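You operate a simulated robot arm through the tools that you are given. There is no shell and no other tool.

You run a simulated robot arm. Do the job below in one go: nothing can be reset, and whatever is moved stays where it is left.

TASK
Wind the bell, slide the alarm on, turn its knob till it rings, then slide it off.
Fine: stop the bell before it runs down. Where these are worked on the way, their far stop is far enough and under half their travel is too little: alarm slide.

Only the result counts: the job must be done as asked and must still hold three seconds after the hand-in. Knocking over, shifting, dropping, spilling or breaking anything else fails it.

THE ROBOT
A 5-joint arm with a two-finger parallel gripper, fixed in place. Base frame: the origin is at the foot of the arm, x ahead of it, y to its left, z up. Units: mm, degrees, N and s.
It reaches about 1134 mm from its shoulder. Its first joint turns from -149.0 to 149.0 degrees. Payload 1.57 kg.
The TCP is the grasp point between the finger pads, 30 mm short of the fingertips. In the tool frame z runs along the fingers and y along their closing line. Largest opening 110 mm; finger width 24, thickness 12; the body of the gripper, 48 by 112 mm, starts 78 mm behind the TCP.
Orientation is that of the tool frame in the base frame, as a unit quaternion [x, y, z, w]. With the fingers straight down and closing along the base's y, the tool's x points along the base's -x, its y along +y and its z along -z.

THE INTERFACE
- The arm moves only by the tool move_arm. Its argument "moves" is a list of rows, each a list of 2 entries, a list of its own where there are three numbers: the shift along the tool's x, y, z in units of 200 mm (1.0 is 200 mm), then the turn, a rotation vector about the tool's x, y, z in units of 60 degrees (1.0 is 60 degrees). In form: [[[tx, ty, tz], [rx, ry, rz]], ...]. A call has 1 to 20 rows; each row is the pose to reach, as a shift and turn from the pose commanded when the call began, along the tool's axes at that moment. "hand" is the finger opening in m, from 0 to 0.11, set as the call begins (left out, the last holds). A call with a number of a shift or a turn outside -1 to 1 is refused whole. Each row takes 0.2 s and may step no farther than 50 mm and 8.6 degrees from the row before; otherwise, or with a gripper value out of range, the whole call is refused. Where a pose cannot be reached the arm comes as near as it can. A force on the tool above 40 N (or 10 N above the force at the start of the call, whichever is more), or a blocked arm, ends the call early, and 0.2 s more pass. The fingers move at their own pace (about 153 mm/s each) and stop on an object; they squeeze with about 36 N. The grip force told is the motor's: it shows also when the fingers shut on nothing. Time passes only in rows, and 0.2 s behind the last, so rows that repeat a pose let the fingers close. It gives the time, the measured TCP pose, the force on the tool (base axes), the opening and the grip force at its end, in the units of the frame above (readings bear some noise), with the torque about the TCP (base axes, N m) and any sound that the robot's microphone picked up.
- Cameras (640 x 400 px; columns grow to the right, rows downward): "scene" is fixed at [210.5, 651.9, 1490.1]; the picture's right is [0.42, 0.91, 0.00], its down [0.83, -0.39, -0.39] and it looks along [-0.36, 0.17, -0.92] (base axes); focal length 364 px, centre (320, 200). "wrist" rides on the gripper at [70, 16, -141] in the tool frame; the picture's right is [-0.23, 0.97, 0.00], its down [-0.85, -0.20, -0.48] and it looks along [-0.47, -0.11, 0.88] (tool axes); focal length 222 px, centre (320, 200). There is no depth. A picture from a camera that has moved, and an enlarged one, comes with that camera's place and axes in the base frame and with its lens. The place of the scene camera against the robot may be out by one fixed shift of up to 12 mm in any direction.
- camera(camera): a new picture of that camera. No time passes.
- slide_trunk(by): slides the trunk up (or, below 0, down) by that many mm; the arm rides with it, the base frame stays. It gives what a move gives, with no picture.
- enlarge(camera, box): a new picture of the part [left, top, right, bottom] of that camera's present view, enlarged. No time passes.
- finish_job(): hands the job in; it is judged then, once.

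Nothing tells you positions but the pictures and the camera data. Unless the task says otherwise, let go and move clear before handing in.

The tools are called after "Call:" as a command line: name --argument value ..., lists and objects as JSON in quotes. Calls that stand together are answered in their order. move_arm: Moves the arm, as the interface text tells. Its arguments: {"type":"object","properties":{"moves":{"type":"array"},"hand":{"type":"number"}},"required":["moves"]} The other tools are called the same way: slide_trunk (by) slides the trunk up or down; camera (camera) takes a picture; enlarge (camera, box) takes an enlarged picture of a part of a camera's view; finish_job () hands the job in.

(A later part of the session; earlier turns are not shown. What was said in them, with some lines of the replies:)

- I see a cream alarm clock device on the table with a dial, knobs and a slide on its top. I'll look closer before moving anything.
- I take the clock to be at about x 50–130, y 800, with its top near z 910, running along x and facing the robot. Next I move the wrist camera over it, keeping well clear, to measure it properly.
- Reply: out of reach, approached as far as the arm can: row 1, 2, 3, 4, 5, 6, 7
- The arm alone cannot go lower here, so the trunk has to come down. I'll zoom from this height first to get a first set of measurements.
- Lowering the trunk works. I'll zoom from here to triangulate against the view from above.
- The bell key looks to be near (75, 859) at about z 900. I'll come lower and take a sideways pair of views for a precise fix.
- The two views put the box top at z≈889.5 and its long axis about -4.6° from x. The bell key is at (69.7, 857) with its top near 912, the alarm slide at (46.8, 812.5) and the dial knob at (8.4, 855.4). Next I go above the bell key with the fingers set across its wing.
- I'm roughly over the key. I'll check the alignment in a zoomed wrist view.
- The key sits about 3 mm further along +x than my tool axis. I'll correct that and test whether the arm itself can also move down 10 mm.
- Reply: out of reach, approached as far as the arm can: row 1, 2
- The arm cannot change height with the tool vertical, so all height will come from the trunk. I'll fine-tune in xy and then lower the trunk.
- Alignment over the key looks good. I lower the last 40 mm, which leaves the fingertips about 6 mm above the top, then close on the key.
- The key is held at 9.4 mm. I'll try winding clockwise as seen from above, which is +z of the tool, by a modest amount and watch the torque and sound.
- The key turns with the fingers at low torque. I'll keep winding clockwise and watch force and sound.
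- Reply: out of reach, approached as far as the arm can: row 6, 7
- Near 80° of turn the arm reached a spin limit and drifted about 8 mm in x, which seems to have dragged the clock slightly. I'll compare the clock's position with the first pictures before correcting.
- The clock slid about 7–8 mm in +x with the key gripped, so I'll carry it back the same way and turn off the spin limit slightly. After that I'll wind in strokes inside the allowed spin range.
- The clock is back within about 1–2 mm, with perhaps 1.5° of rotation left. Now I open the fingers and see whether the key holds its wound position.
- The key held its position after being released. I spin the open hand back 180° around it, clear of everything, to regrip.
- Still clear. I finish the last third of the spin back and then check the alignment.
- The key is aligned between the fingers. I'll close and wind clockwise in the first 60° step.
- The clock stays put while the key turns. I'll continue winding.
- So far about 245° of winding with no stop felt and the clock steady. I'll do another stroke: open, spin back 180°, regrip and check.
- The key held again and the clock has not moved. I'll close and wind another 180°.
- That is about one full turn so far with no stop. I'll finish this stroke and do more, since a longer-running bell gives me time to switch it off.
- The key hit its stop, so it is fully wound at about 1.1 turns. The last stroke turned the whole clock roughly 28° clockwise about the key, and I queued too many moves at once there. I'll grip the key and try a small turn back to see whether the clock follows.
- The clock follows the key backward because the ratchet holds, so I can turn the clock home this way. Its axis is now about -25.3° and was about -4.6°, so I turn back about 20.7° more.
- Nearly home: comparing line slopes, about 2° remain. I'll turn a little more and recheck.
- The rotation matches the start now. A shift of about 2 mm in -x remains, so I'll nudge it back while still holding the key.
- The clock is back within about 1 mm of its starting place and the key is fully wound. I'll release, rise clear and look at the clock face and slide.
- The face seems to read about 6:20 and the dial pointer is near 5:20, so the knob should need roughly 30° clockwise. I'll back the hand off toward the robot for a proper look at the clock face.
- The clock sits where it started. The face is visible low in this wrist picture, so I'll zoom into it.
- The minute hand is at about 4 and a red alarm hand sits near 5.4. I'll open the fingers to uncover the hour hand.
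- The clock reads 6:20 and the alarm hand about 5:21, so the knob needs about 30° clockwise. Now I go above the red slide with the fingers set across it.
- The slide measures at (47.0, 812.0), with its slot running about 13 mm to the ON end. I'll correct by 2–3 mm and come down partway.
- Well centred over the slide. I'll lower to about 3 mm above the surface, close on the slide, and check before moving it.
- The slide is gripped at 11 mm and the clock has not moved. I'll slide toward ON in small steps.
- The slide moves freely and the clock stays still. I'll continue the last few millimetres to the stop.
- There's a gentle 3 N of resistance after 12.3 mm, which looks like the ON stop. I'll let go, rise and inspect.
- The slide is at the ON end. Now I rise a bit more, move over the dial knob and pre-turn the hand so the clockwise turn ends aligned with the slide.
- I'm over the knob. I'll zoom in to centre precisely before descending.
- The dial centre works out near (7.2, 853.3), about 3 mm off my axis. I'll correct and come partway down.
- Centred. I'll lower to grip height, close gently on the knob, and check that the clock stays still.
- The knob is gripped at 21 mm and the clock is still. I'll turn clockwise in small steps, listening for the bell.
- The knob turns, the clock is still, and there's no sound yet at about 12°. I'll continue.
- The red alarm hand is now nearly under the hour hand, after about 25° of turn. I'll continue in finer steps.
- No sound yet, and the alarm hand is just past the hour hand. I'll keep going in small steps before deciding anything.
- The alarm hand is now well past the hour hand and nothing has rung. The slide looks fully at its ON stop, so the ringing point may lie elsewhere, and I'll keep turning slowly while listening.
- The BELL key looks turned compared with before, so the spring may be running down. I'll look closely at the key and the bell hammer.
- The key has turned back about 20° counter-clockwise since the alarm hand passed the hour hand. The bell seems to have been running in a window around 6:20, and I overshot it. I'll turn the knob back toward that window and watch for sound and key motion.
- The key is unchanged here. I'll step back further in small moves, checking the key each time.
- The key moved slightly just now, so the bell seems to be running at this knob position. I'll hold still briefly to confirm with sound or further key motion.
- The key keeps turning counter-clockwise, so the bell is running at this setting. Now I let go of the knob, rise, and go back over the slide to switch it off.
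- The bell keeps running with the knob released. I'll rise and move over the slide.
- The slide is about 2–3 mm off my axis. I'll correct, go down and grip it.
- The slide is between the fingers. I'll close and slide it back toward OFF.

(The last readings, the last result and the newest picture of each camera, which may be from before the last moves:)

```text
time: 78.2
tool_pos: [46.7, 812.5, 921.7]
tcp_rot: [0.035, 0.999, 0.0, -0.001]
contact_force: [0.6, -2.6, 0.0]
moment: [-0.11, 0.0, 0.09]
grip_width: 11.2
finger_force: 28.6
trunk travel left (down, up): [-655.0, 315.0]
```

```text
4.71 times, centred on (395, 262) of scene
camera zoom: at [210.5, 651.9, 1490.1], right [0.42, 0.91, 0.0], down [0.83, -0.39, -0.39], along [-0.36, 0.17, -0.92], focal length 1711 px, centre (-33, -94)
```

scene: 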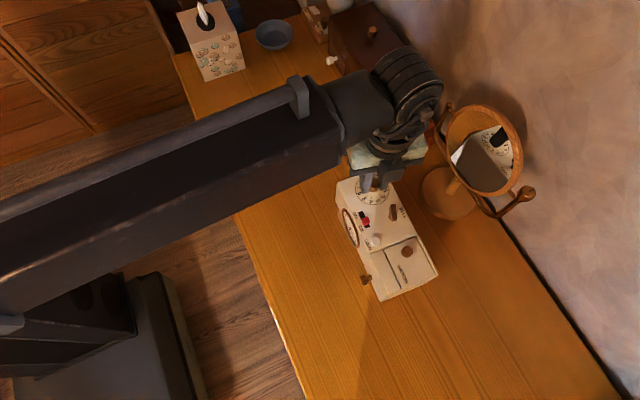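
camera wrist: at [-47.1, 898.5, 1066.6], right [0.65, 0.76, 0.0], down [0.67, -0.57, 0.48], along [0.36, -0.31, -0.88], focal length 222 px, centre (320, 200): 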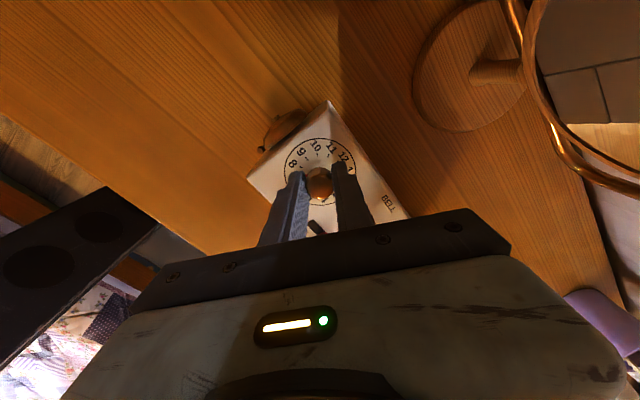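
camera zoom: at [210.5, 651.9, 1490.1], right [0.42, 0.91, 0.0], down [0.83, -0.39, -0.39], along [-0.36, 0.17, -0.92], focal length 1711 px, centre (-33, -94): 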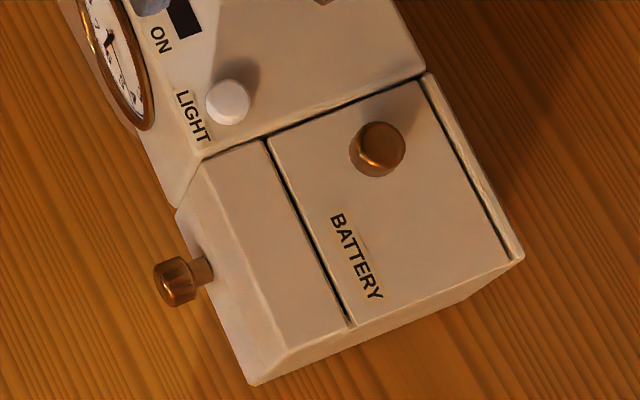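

It moved 11 mm, about 1 mm short of where it started. I'll push gently to the OFF stop.

Call:
move_arm --moves '[[[0.008, 0, 0], [0, 0, 0]], [[0.008, 0, 0], [0, 0, 0]]]'

Call:
enlarge --camera "wrist" --box '[260, 110, 380, 210]'

Call:
enlarge --camera "scene" --box '[350, 220, 440, 305]'

```text
time: 78.8
tool_pos: [45.7, 813.9, 922.3]
tcp_rot: [0.035, 0.999, 0.001, -0.001]
contact_force: [0.7, 4.6, 3.2]
moment: [0.09, 0.03, 0.1]
grip_width: 10.9
finger_force: 28.5
trunk travel left (down, up): [-655.0, 315.0]
```

```text
4.00 times, centred on (320, 160) of wrist
camera zoom: at [-22.3, 833.4, 1063.7], right [0.3, 0.96, 0.0], down [0.84, -0.26, 0.48], along [0.45, -0.14, -0.88], focal length 888 px, centre (320, 360)
```

zoom: 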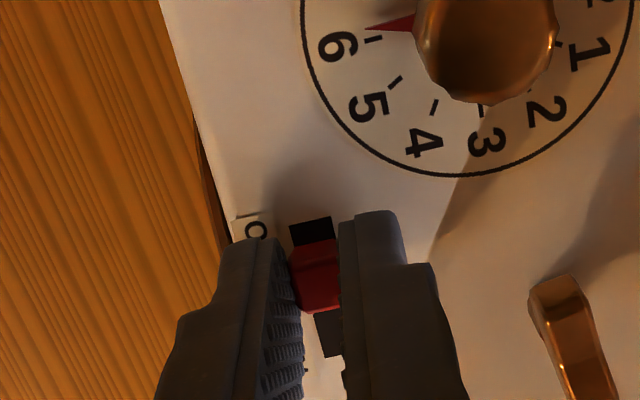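

```text
4.71 times, centred on (395, 262) of scene
camera zoom: at [210.5, 651.9, 1490.1], right [0.42, 0.91, 0.0], down [0.83, -0.39, -0.39], along [-0.36, 0.17, -0.92], focal length 1711 px, centre (-33, -94)
```

zoom: 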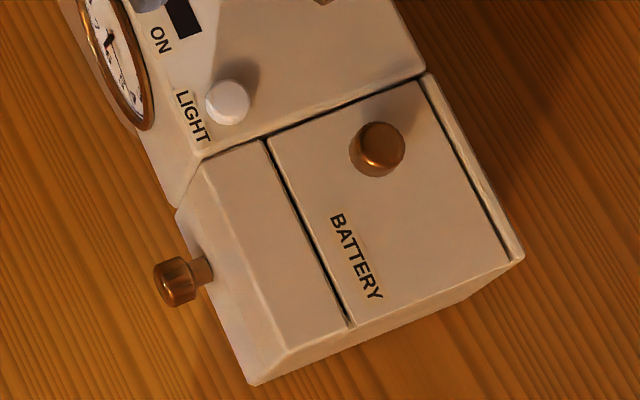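

It is back where it was at the start. I'll try one more gentle millimetre to be sure it is against the OFF stop.

Call:
move_arm --moves '[[[0.005, 0, 0], [0, 0, 0]], [[0.005, 0, 0], [0, 0, 0]]]'

Call:
enlarge --camera "wrist" --box '[260, 110, 380, 210]'

Call:
enlarge --camera "scene" --box '[350, 220, 440, 305]'

```text
time: 79.4
tool_pos: [45.8, 811.4, 921.8]
tcp_rot: [0.035, 0.999, 0.001, -0.002]
contact_force: [4.6, 6.0, 7.1]
moment: [0.28, -0.16, 0.09]
grip_width: 11.0
finger_force: 29.0
trunk travel left (down, up): [-655.0, 315.0]
```

```text
4.00 times, centred on (320, 160) of wrist
camera zoom: at [-22.7, 832.7, 1063.7], right [0.3, 0.96, 0.0], down [0.84, -0.26, 0.48], along [0.45, -0.14, -0.88], focal length 888 px, centre (320, 360)
```

zoom: 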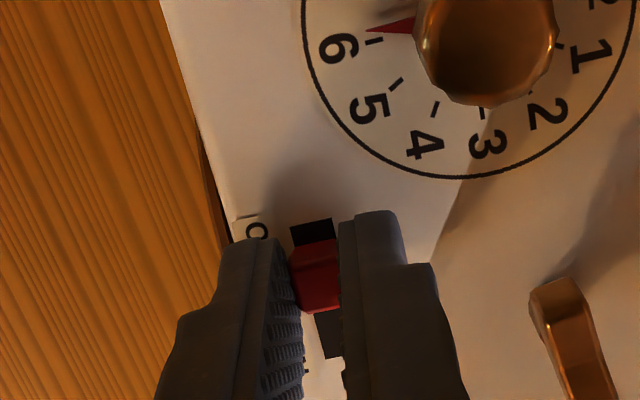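

```text
4.71 times, centred on (395, 262) of scene
camera zoom: at [210.5, 651.9, 1490.1], right [0.42, 0.91, 0.0], down [0.83, -0.39, -0.39], along [-0.36, 0.17, -0.92], focal length 1711 px, centre (-33, -94)
```

zoom: 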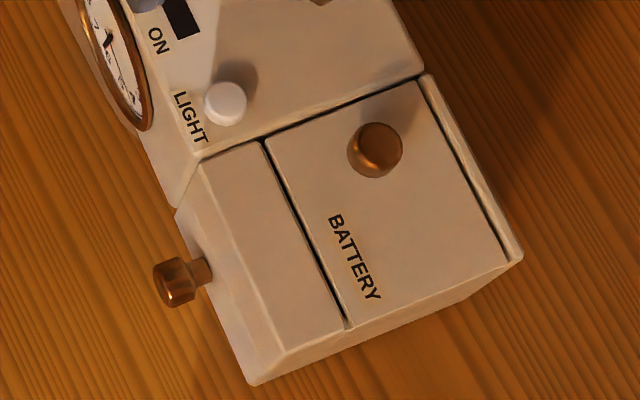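

The OFF stop is felt at 4.6 N. I release and rise clear, then check that the bell key has stopped turning.

Call:
move_arm --hand 0.026 --moves '[[[0, 0, 0], [0, 0, 0]], [[0, 0, 0], [0, 0, 0]]]'

Call:
slide_trunk --by 60

Call:
enlarge --camera "wrist" --box '[260, 80, 400, 210]'

Call:
enlarge --camera "scene" --box '[330, 160, 440, 305]'

```text
time: 80.0
tool_pos: [44.7, 811.2, 921.8]
tcp_rot: [0.035, 0.999, 0.0, -0.002]
contact_force: [-0.5, -0.7, -0.4]
moment: [0.0, 0.02, -0.02]
grip_width: 26.1
finger_force: 0.1
trunk travel left (down, up): [-655.0, 315.0]
```

```text
time: 81.0
tool_pos: [45.1, 813.3, 981.6]
tcp_rot: [0.035, 0.999, 0.001, -0.002]
contact_force: [-1.2, -0.7, 0.6]
moment: [0.02, -0.03, 0.03]
grip_width: 25.9
finger_force: 0.1
trunk travel left (down, up): [-715.0, 255.0]
```

```text
3.08 times, centred on (330, 145) of wrist
camera zoom: at [-23.2, 832.7, 1123.6], right [0.3, 0.96, 0.0], down [0.84, -0.26, 0.48], along [0.45, -0.14, -0.88], focal length 684 px, centre (289, 369)
```

zoom: 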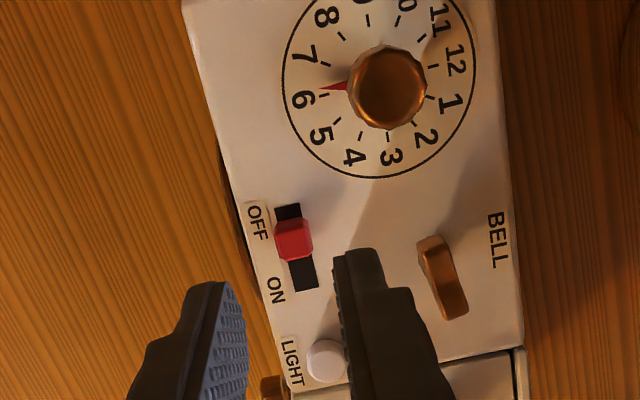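

```text
2.76 times, centred on (385, 232) of scene
camera zoom: at [210.5, 651.9, 1490.1], right [0.42, 0.91, 0.0], down [0.83, -0.39, -0.39], along [-0.36, 0.17, -0.92], focal length 1003 px, centre (141, 110)
```

zoom: 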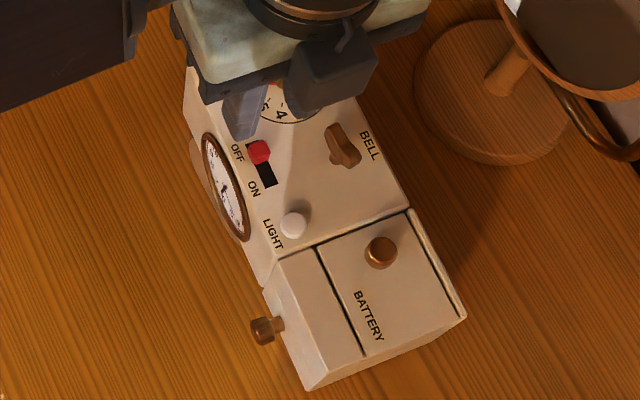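

The slide is at OFF and the clock is in place. I'll wait a moment and compare the key to confirm the bell has stopped.

Call:
enlarge --camera "scene" --box '[375, 195, 415, 225]'

Call:
move_arm --moves '[[[0, 0, 0], [0, 0, 0]], [[0, 0, 0], [0, 0, 0]], [[0, 0, 0], [0, 0, 0]], [[0, 0, 0], [0, 0, 0]]]'

Call:
enlarge --camera "scene" --box '[375, 195, 415, 225]'

Call:
enlarge --camera "wrist" --box '[260, 80, 400, 210]'

```text
13.33 times, centred on (395, 210) of scene
camera zoom: at [210.5, 651.9, 1490.1], right [0.42, 0.91, 0.0], down [0.83, -0.39, -0.39], along [-0.36, 0.17, -0.92], focal length 4848 px, centre (-680, 67)
```

zoom: 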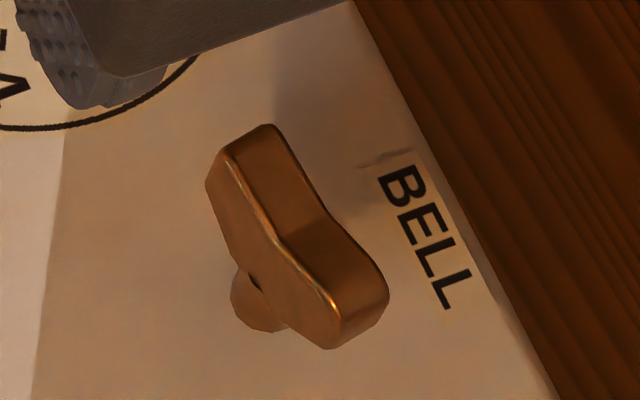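

```text
time: 82.0
tool_pos: [45.4, 810.9, 982.2]
tcp_rot: [0.035, 0.999, -0.001, -0.002]
contact_force: [0.2, 0.2, -0.3]
moment: [0.03, 0.03, 0.0]
grip_width: 26.0
finger_force: 0.1
trunk travel left (down, up): [-715.0, 255.0]
```

```text
13.33 times, centred on (395, 210) of scene
camera zoom: at [210.5, 651.9, 1490.1], right [0.42, 0.91, 0.0], down [0.83, -0.39, -0.39], along [-0.36, 0.17, -0.92], focal length 4848 px, centre (-680, 67)
```

zoom: 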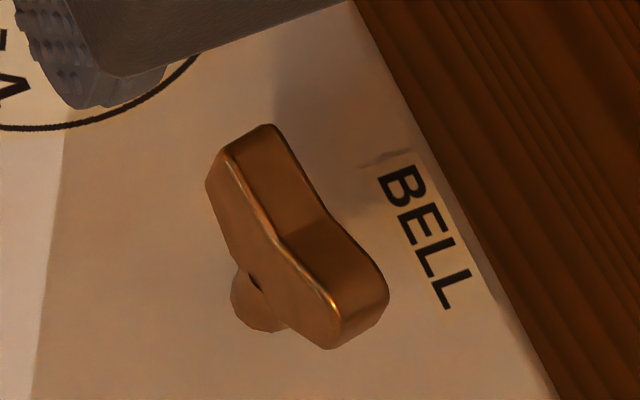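

```text
3.08 times, centred on (330, 145) of wrist
camera zoom: at [-23.2, 832.6, 1123.7], right [0.3, 0.96, 0.0], down [0.84, -0.26, 0.48], along [0.45, -0.14, -0.88], focal length 684 px, centre (289, 369)
```

zoom: 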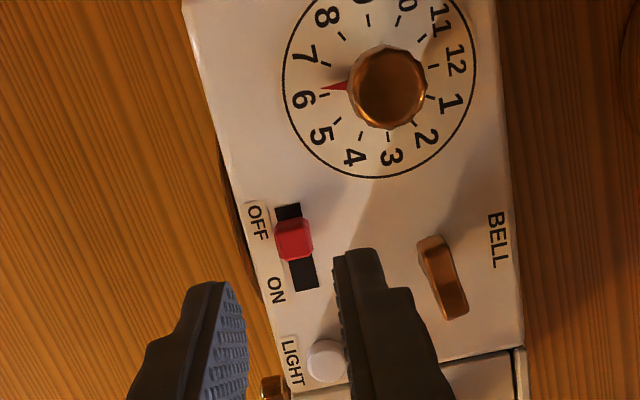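

The key is still now, so the bell ran at the match and stopped on switching off, with most of its wind left. I'll move well clear and do a final check of the scene.

Call:
slide_trunk --by 110

Call:
move_arm --moves '[[[0.03, -0.2, 0], [0, 0, 0]], [[0.06, -0.4, 0], [0, 0, 0]], [[0.09, -0.6, 0], [0, 0, 0]], [[0.12, -0.8, 0], [0, 0, 0]], [[0.15, -0.98, 0], [0, 0, 0]], [[0.15, -0.98, 0], [0, 0, 0]]]'

Call:
camera --camera "scene"

Call:
enlarge --camera "scene" --box '[320, 150, 460, 310]'

Call:
enlarge --camera "scene" --box '[375, 195, 415, 225]'

```text
time: 83.4
tool_pos: [44.4, 811.4, 1093.2]
tcp_rot: [0.036, 0.999, 0.0, -0.002]
contact_force: [-0.5, -0.1, 0.6]
moment: [0.01, -0.04, -0.03]
grip_width: 26.0
finger_force: 0.0
trunk travel left (down, up): [-825.0, 145.0]
```

```text
time: 84.8
tool_pos: [0.8, 616.3, 1092.9]
tcp_rot: [0.035, 0.999, 0.001, -0.002]
contact_force: [0.0, 0.6, 0.3]
moment: [0.0, -0.01, 0.02]
grip_width: 25.7
finger_force: 0.1
trunk travel left (down, up): [-825.0, 145.0]
```

```text
taken
```

scene: 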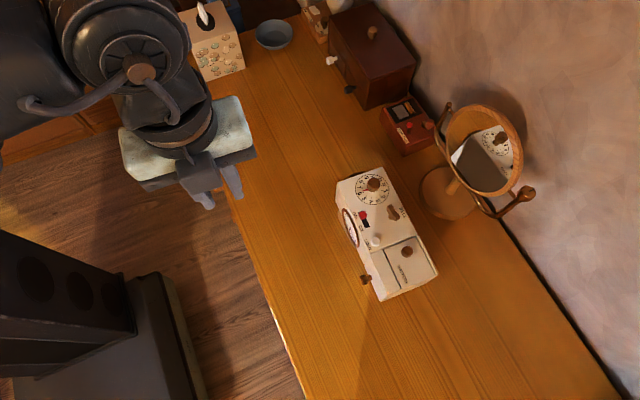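

```text
2.50 times, centred on (390, 230) of scene
camera zoom: at [210.5, 651.9, 1490.1], right [0.42, 0.91, 0.0], down [0.83, -0.39, -0.39], along [-0.36, 0.17, -0.92], focal length 909 px, centre (145, 125)
```

zoom: 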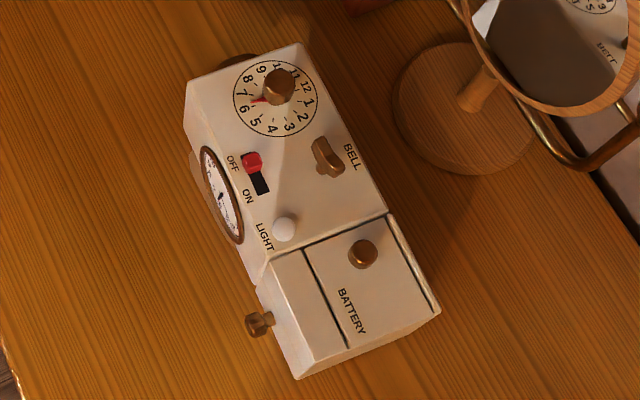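

```text
13.33 times, centred on (395, 210) of scene
camera zoom: at [210.5, 651.9, 1490.1], right [0.42, 0.91, 0.0], down [0.83, -0.39, -0.39], along [-0.36, 0.17, -0.92], focal length 4848 px, centre (-680, 67)
```

zoom: 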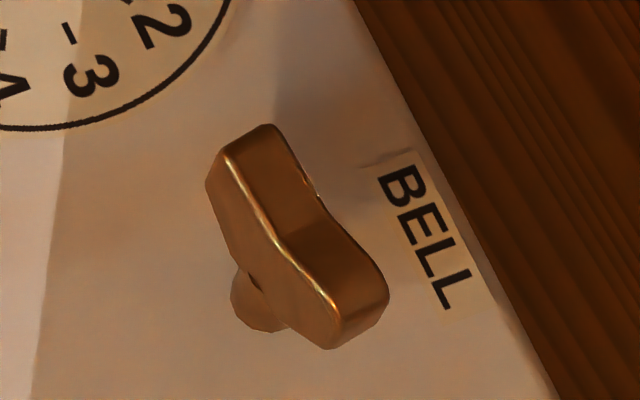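

Call:
finish_job

```text
The job is handed in.
```

I wound the bell, slid the alarm on, turned its knob until the bell ran, then slid it off and handed the job in. The microphone never reported any sound, so I judged the ringing from the bell key.

- **Evidence it rang:** the key turned backward only while the slide was on and the alarm hand was near 6:20, the time on the clock face. It stopped once the slide was off. I estimate it used about 55° of roughly 400° of wind, so the bell was stopped well before it ran down.
- **Knob overshoot:** on the first pass I turned the knob past the ringing point without noticing, so the bell ran briefly then as well. I turned it back to 6:20 and left it running until I slid the alarm off.
- **Clock was moved:** winding dragged the clock about 8 mm. Later, when the key hit its end stop, the whole clock turned about 28°. I put it back both times, and in the last pictures it sits within about 1–2 mm of where it started.
- **End state:** the slide is against its OFF stop, and nothing else in the scene appears to have moved. The hand is open and clear.
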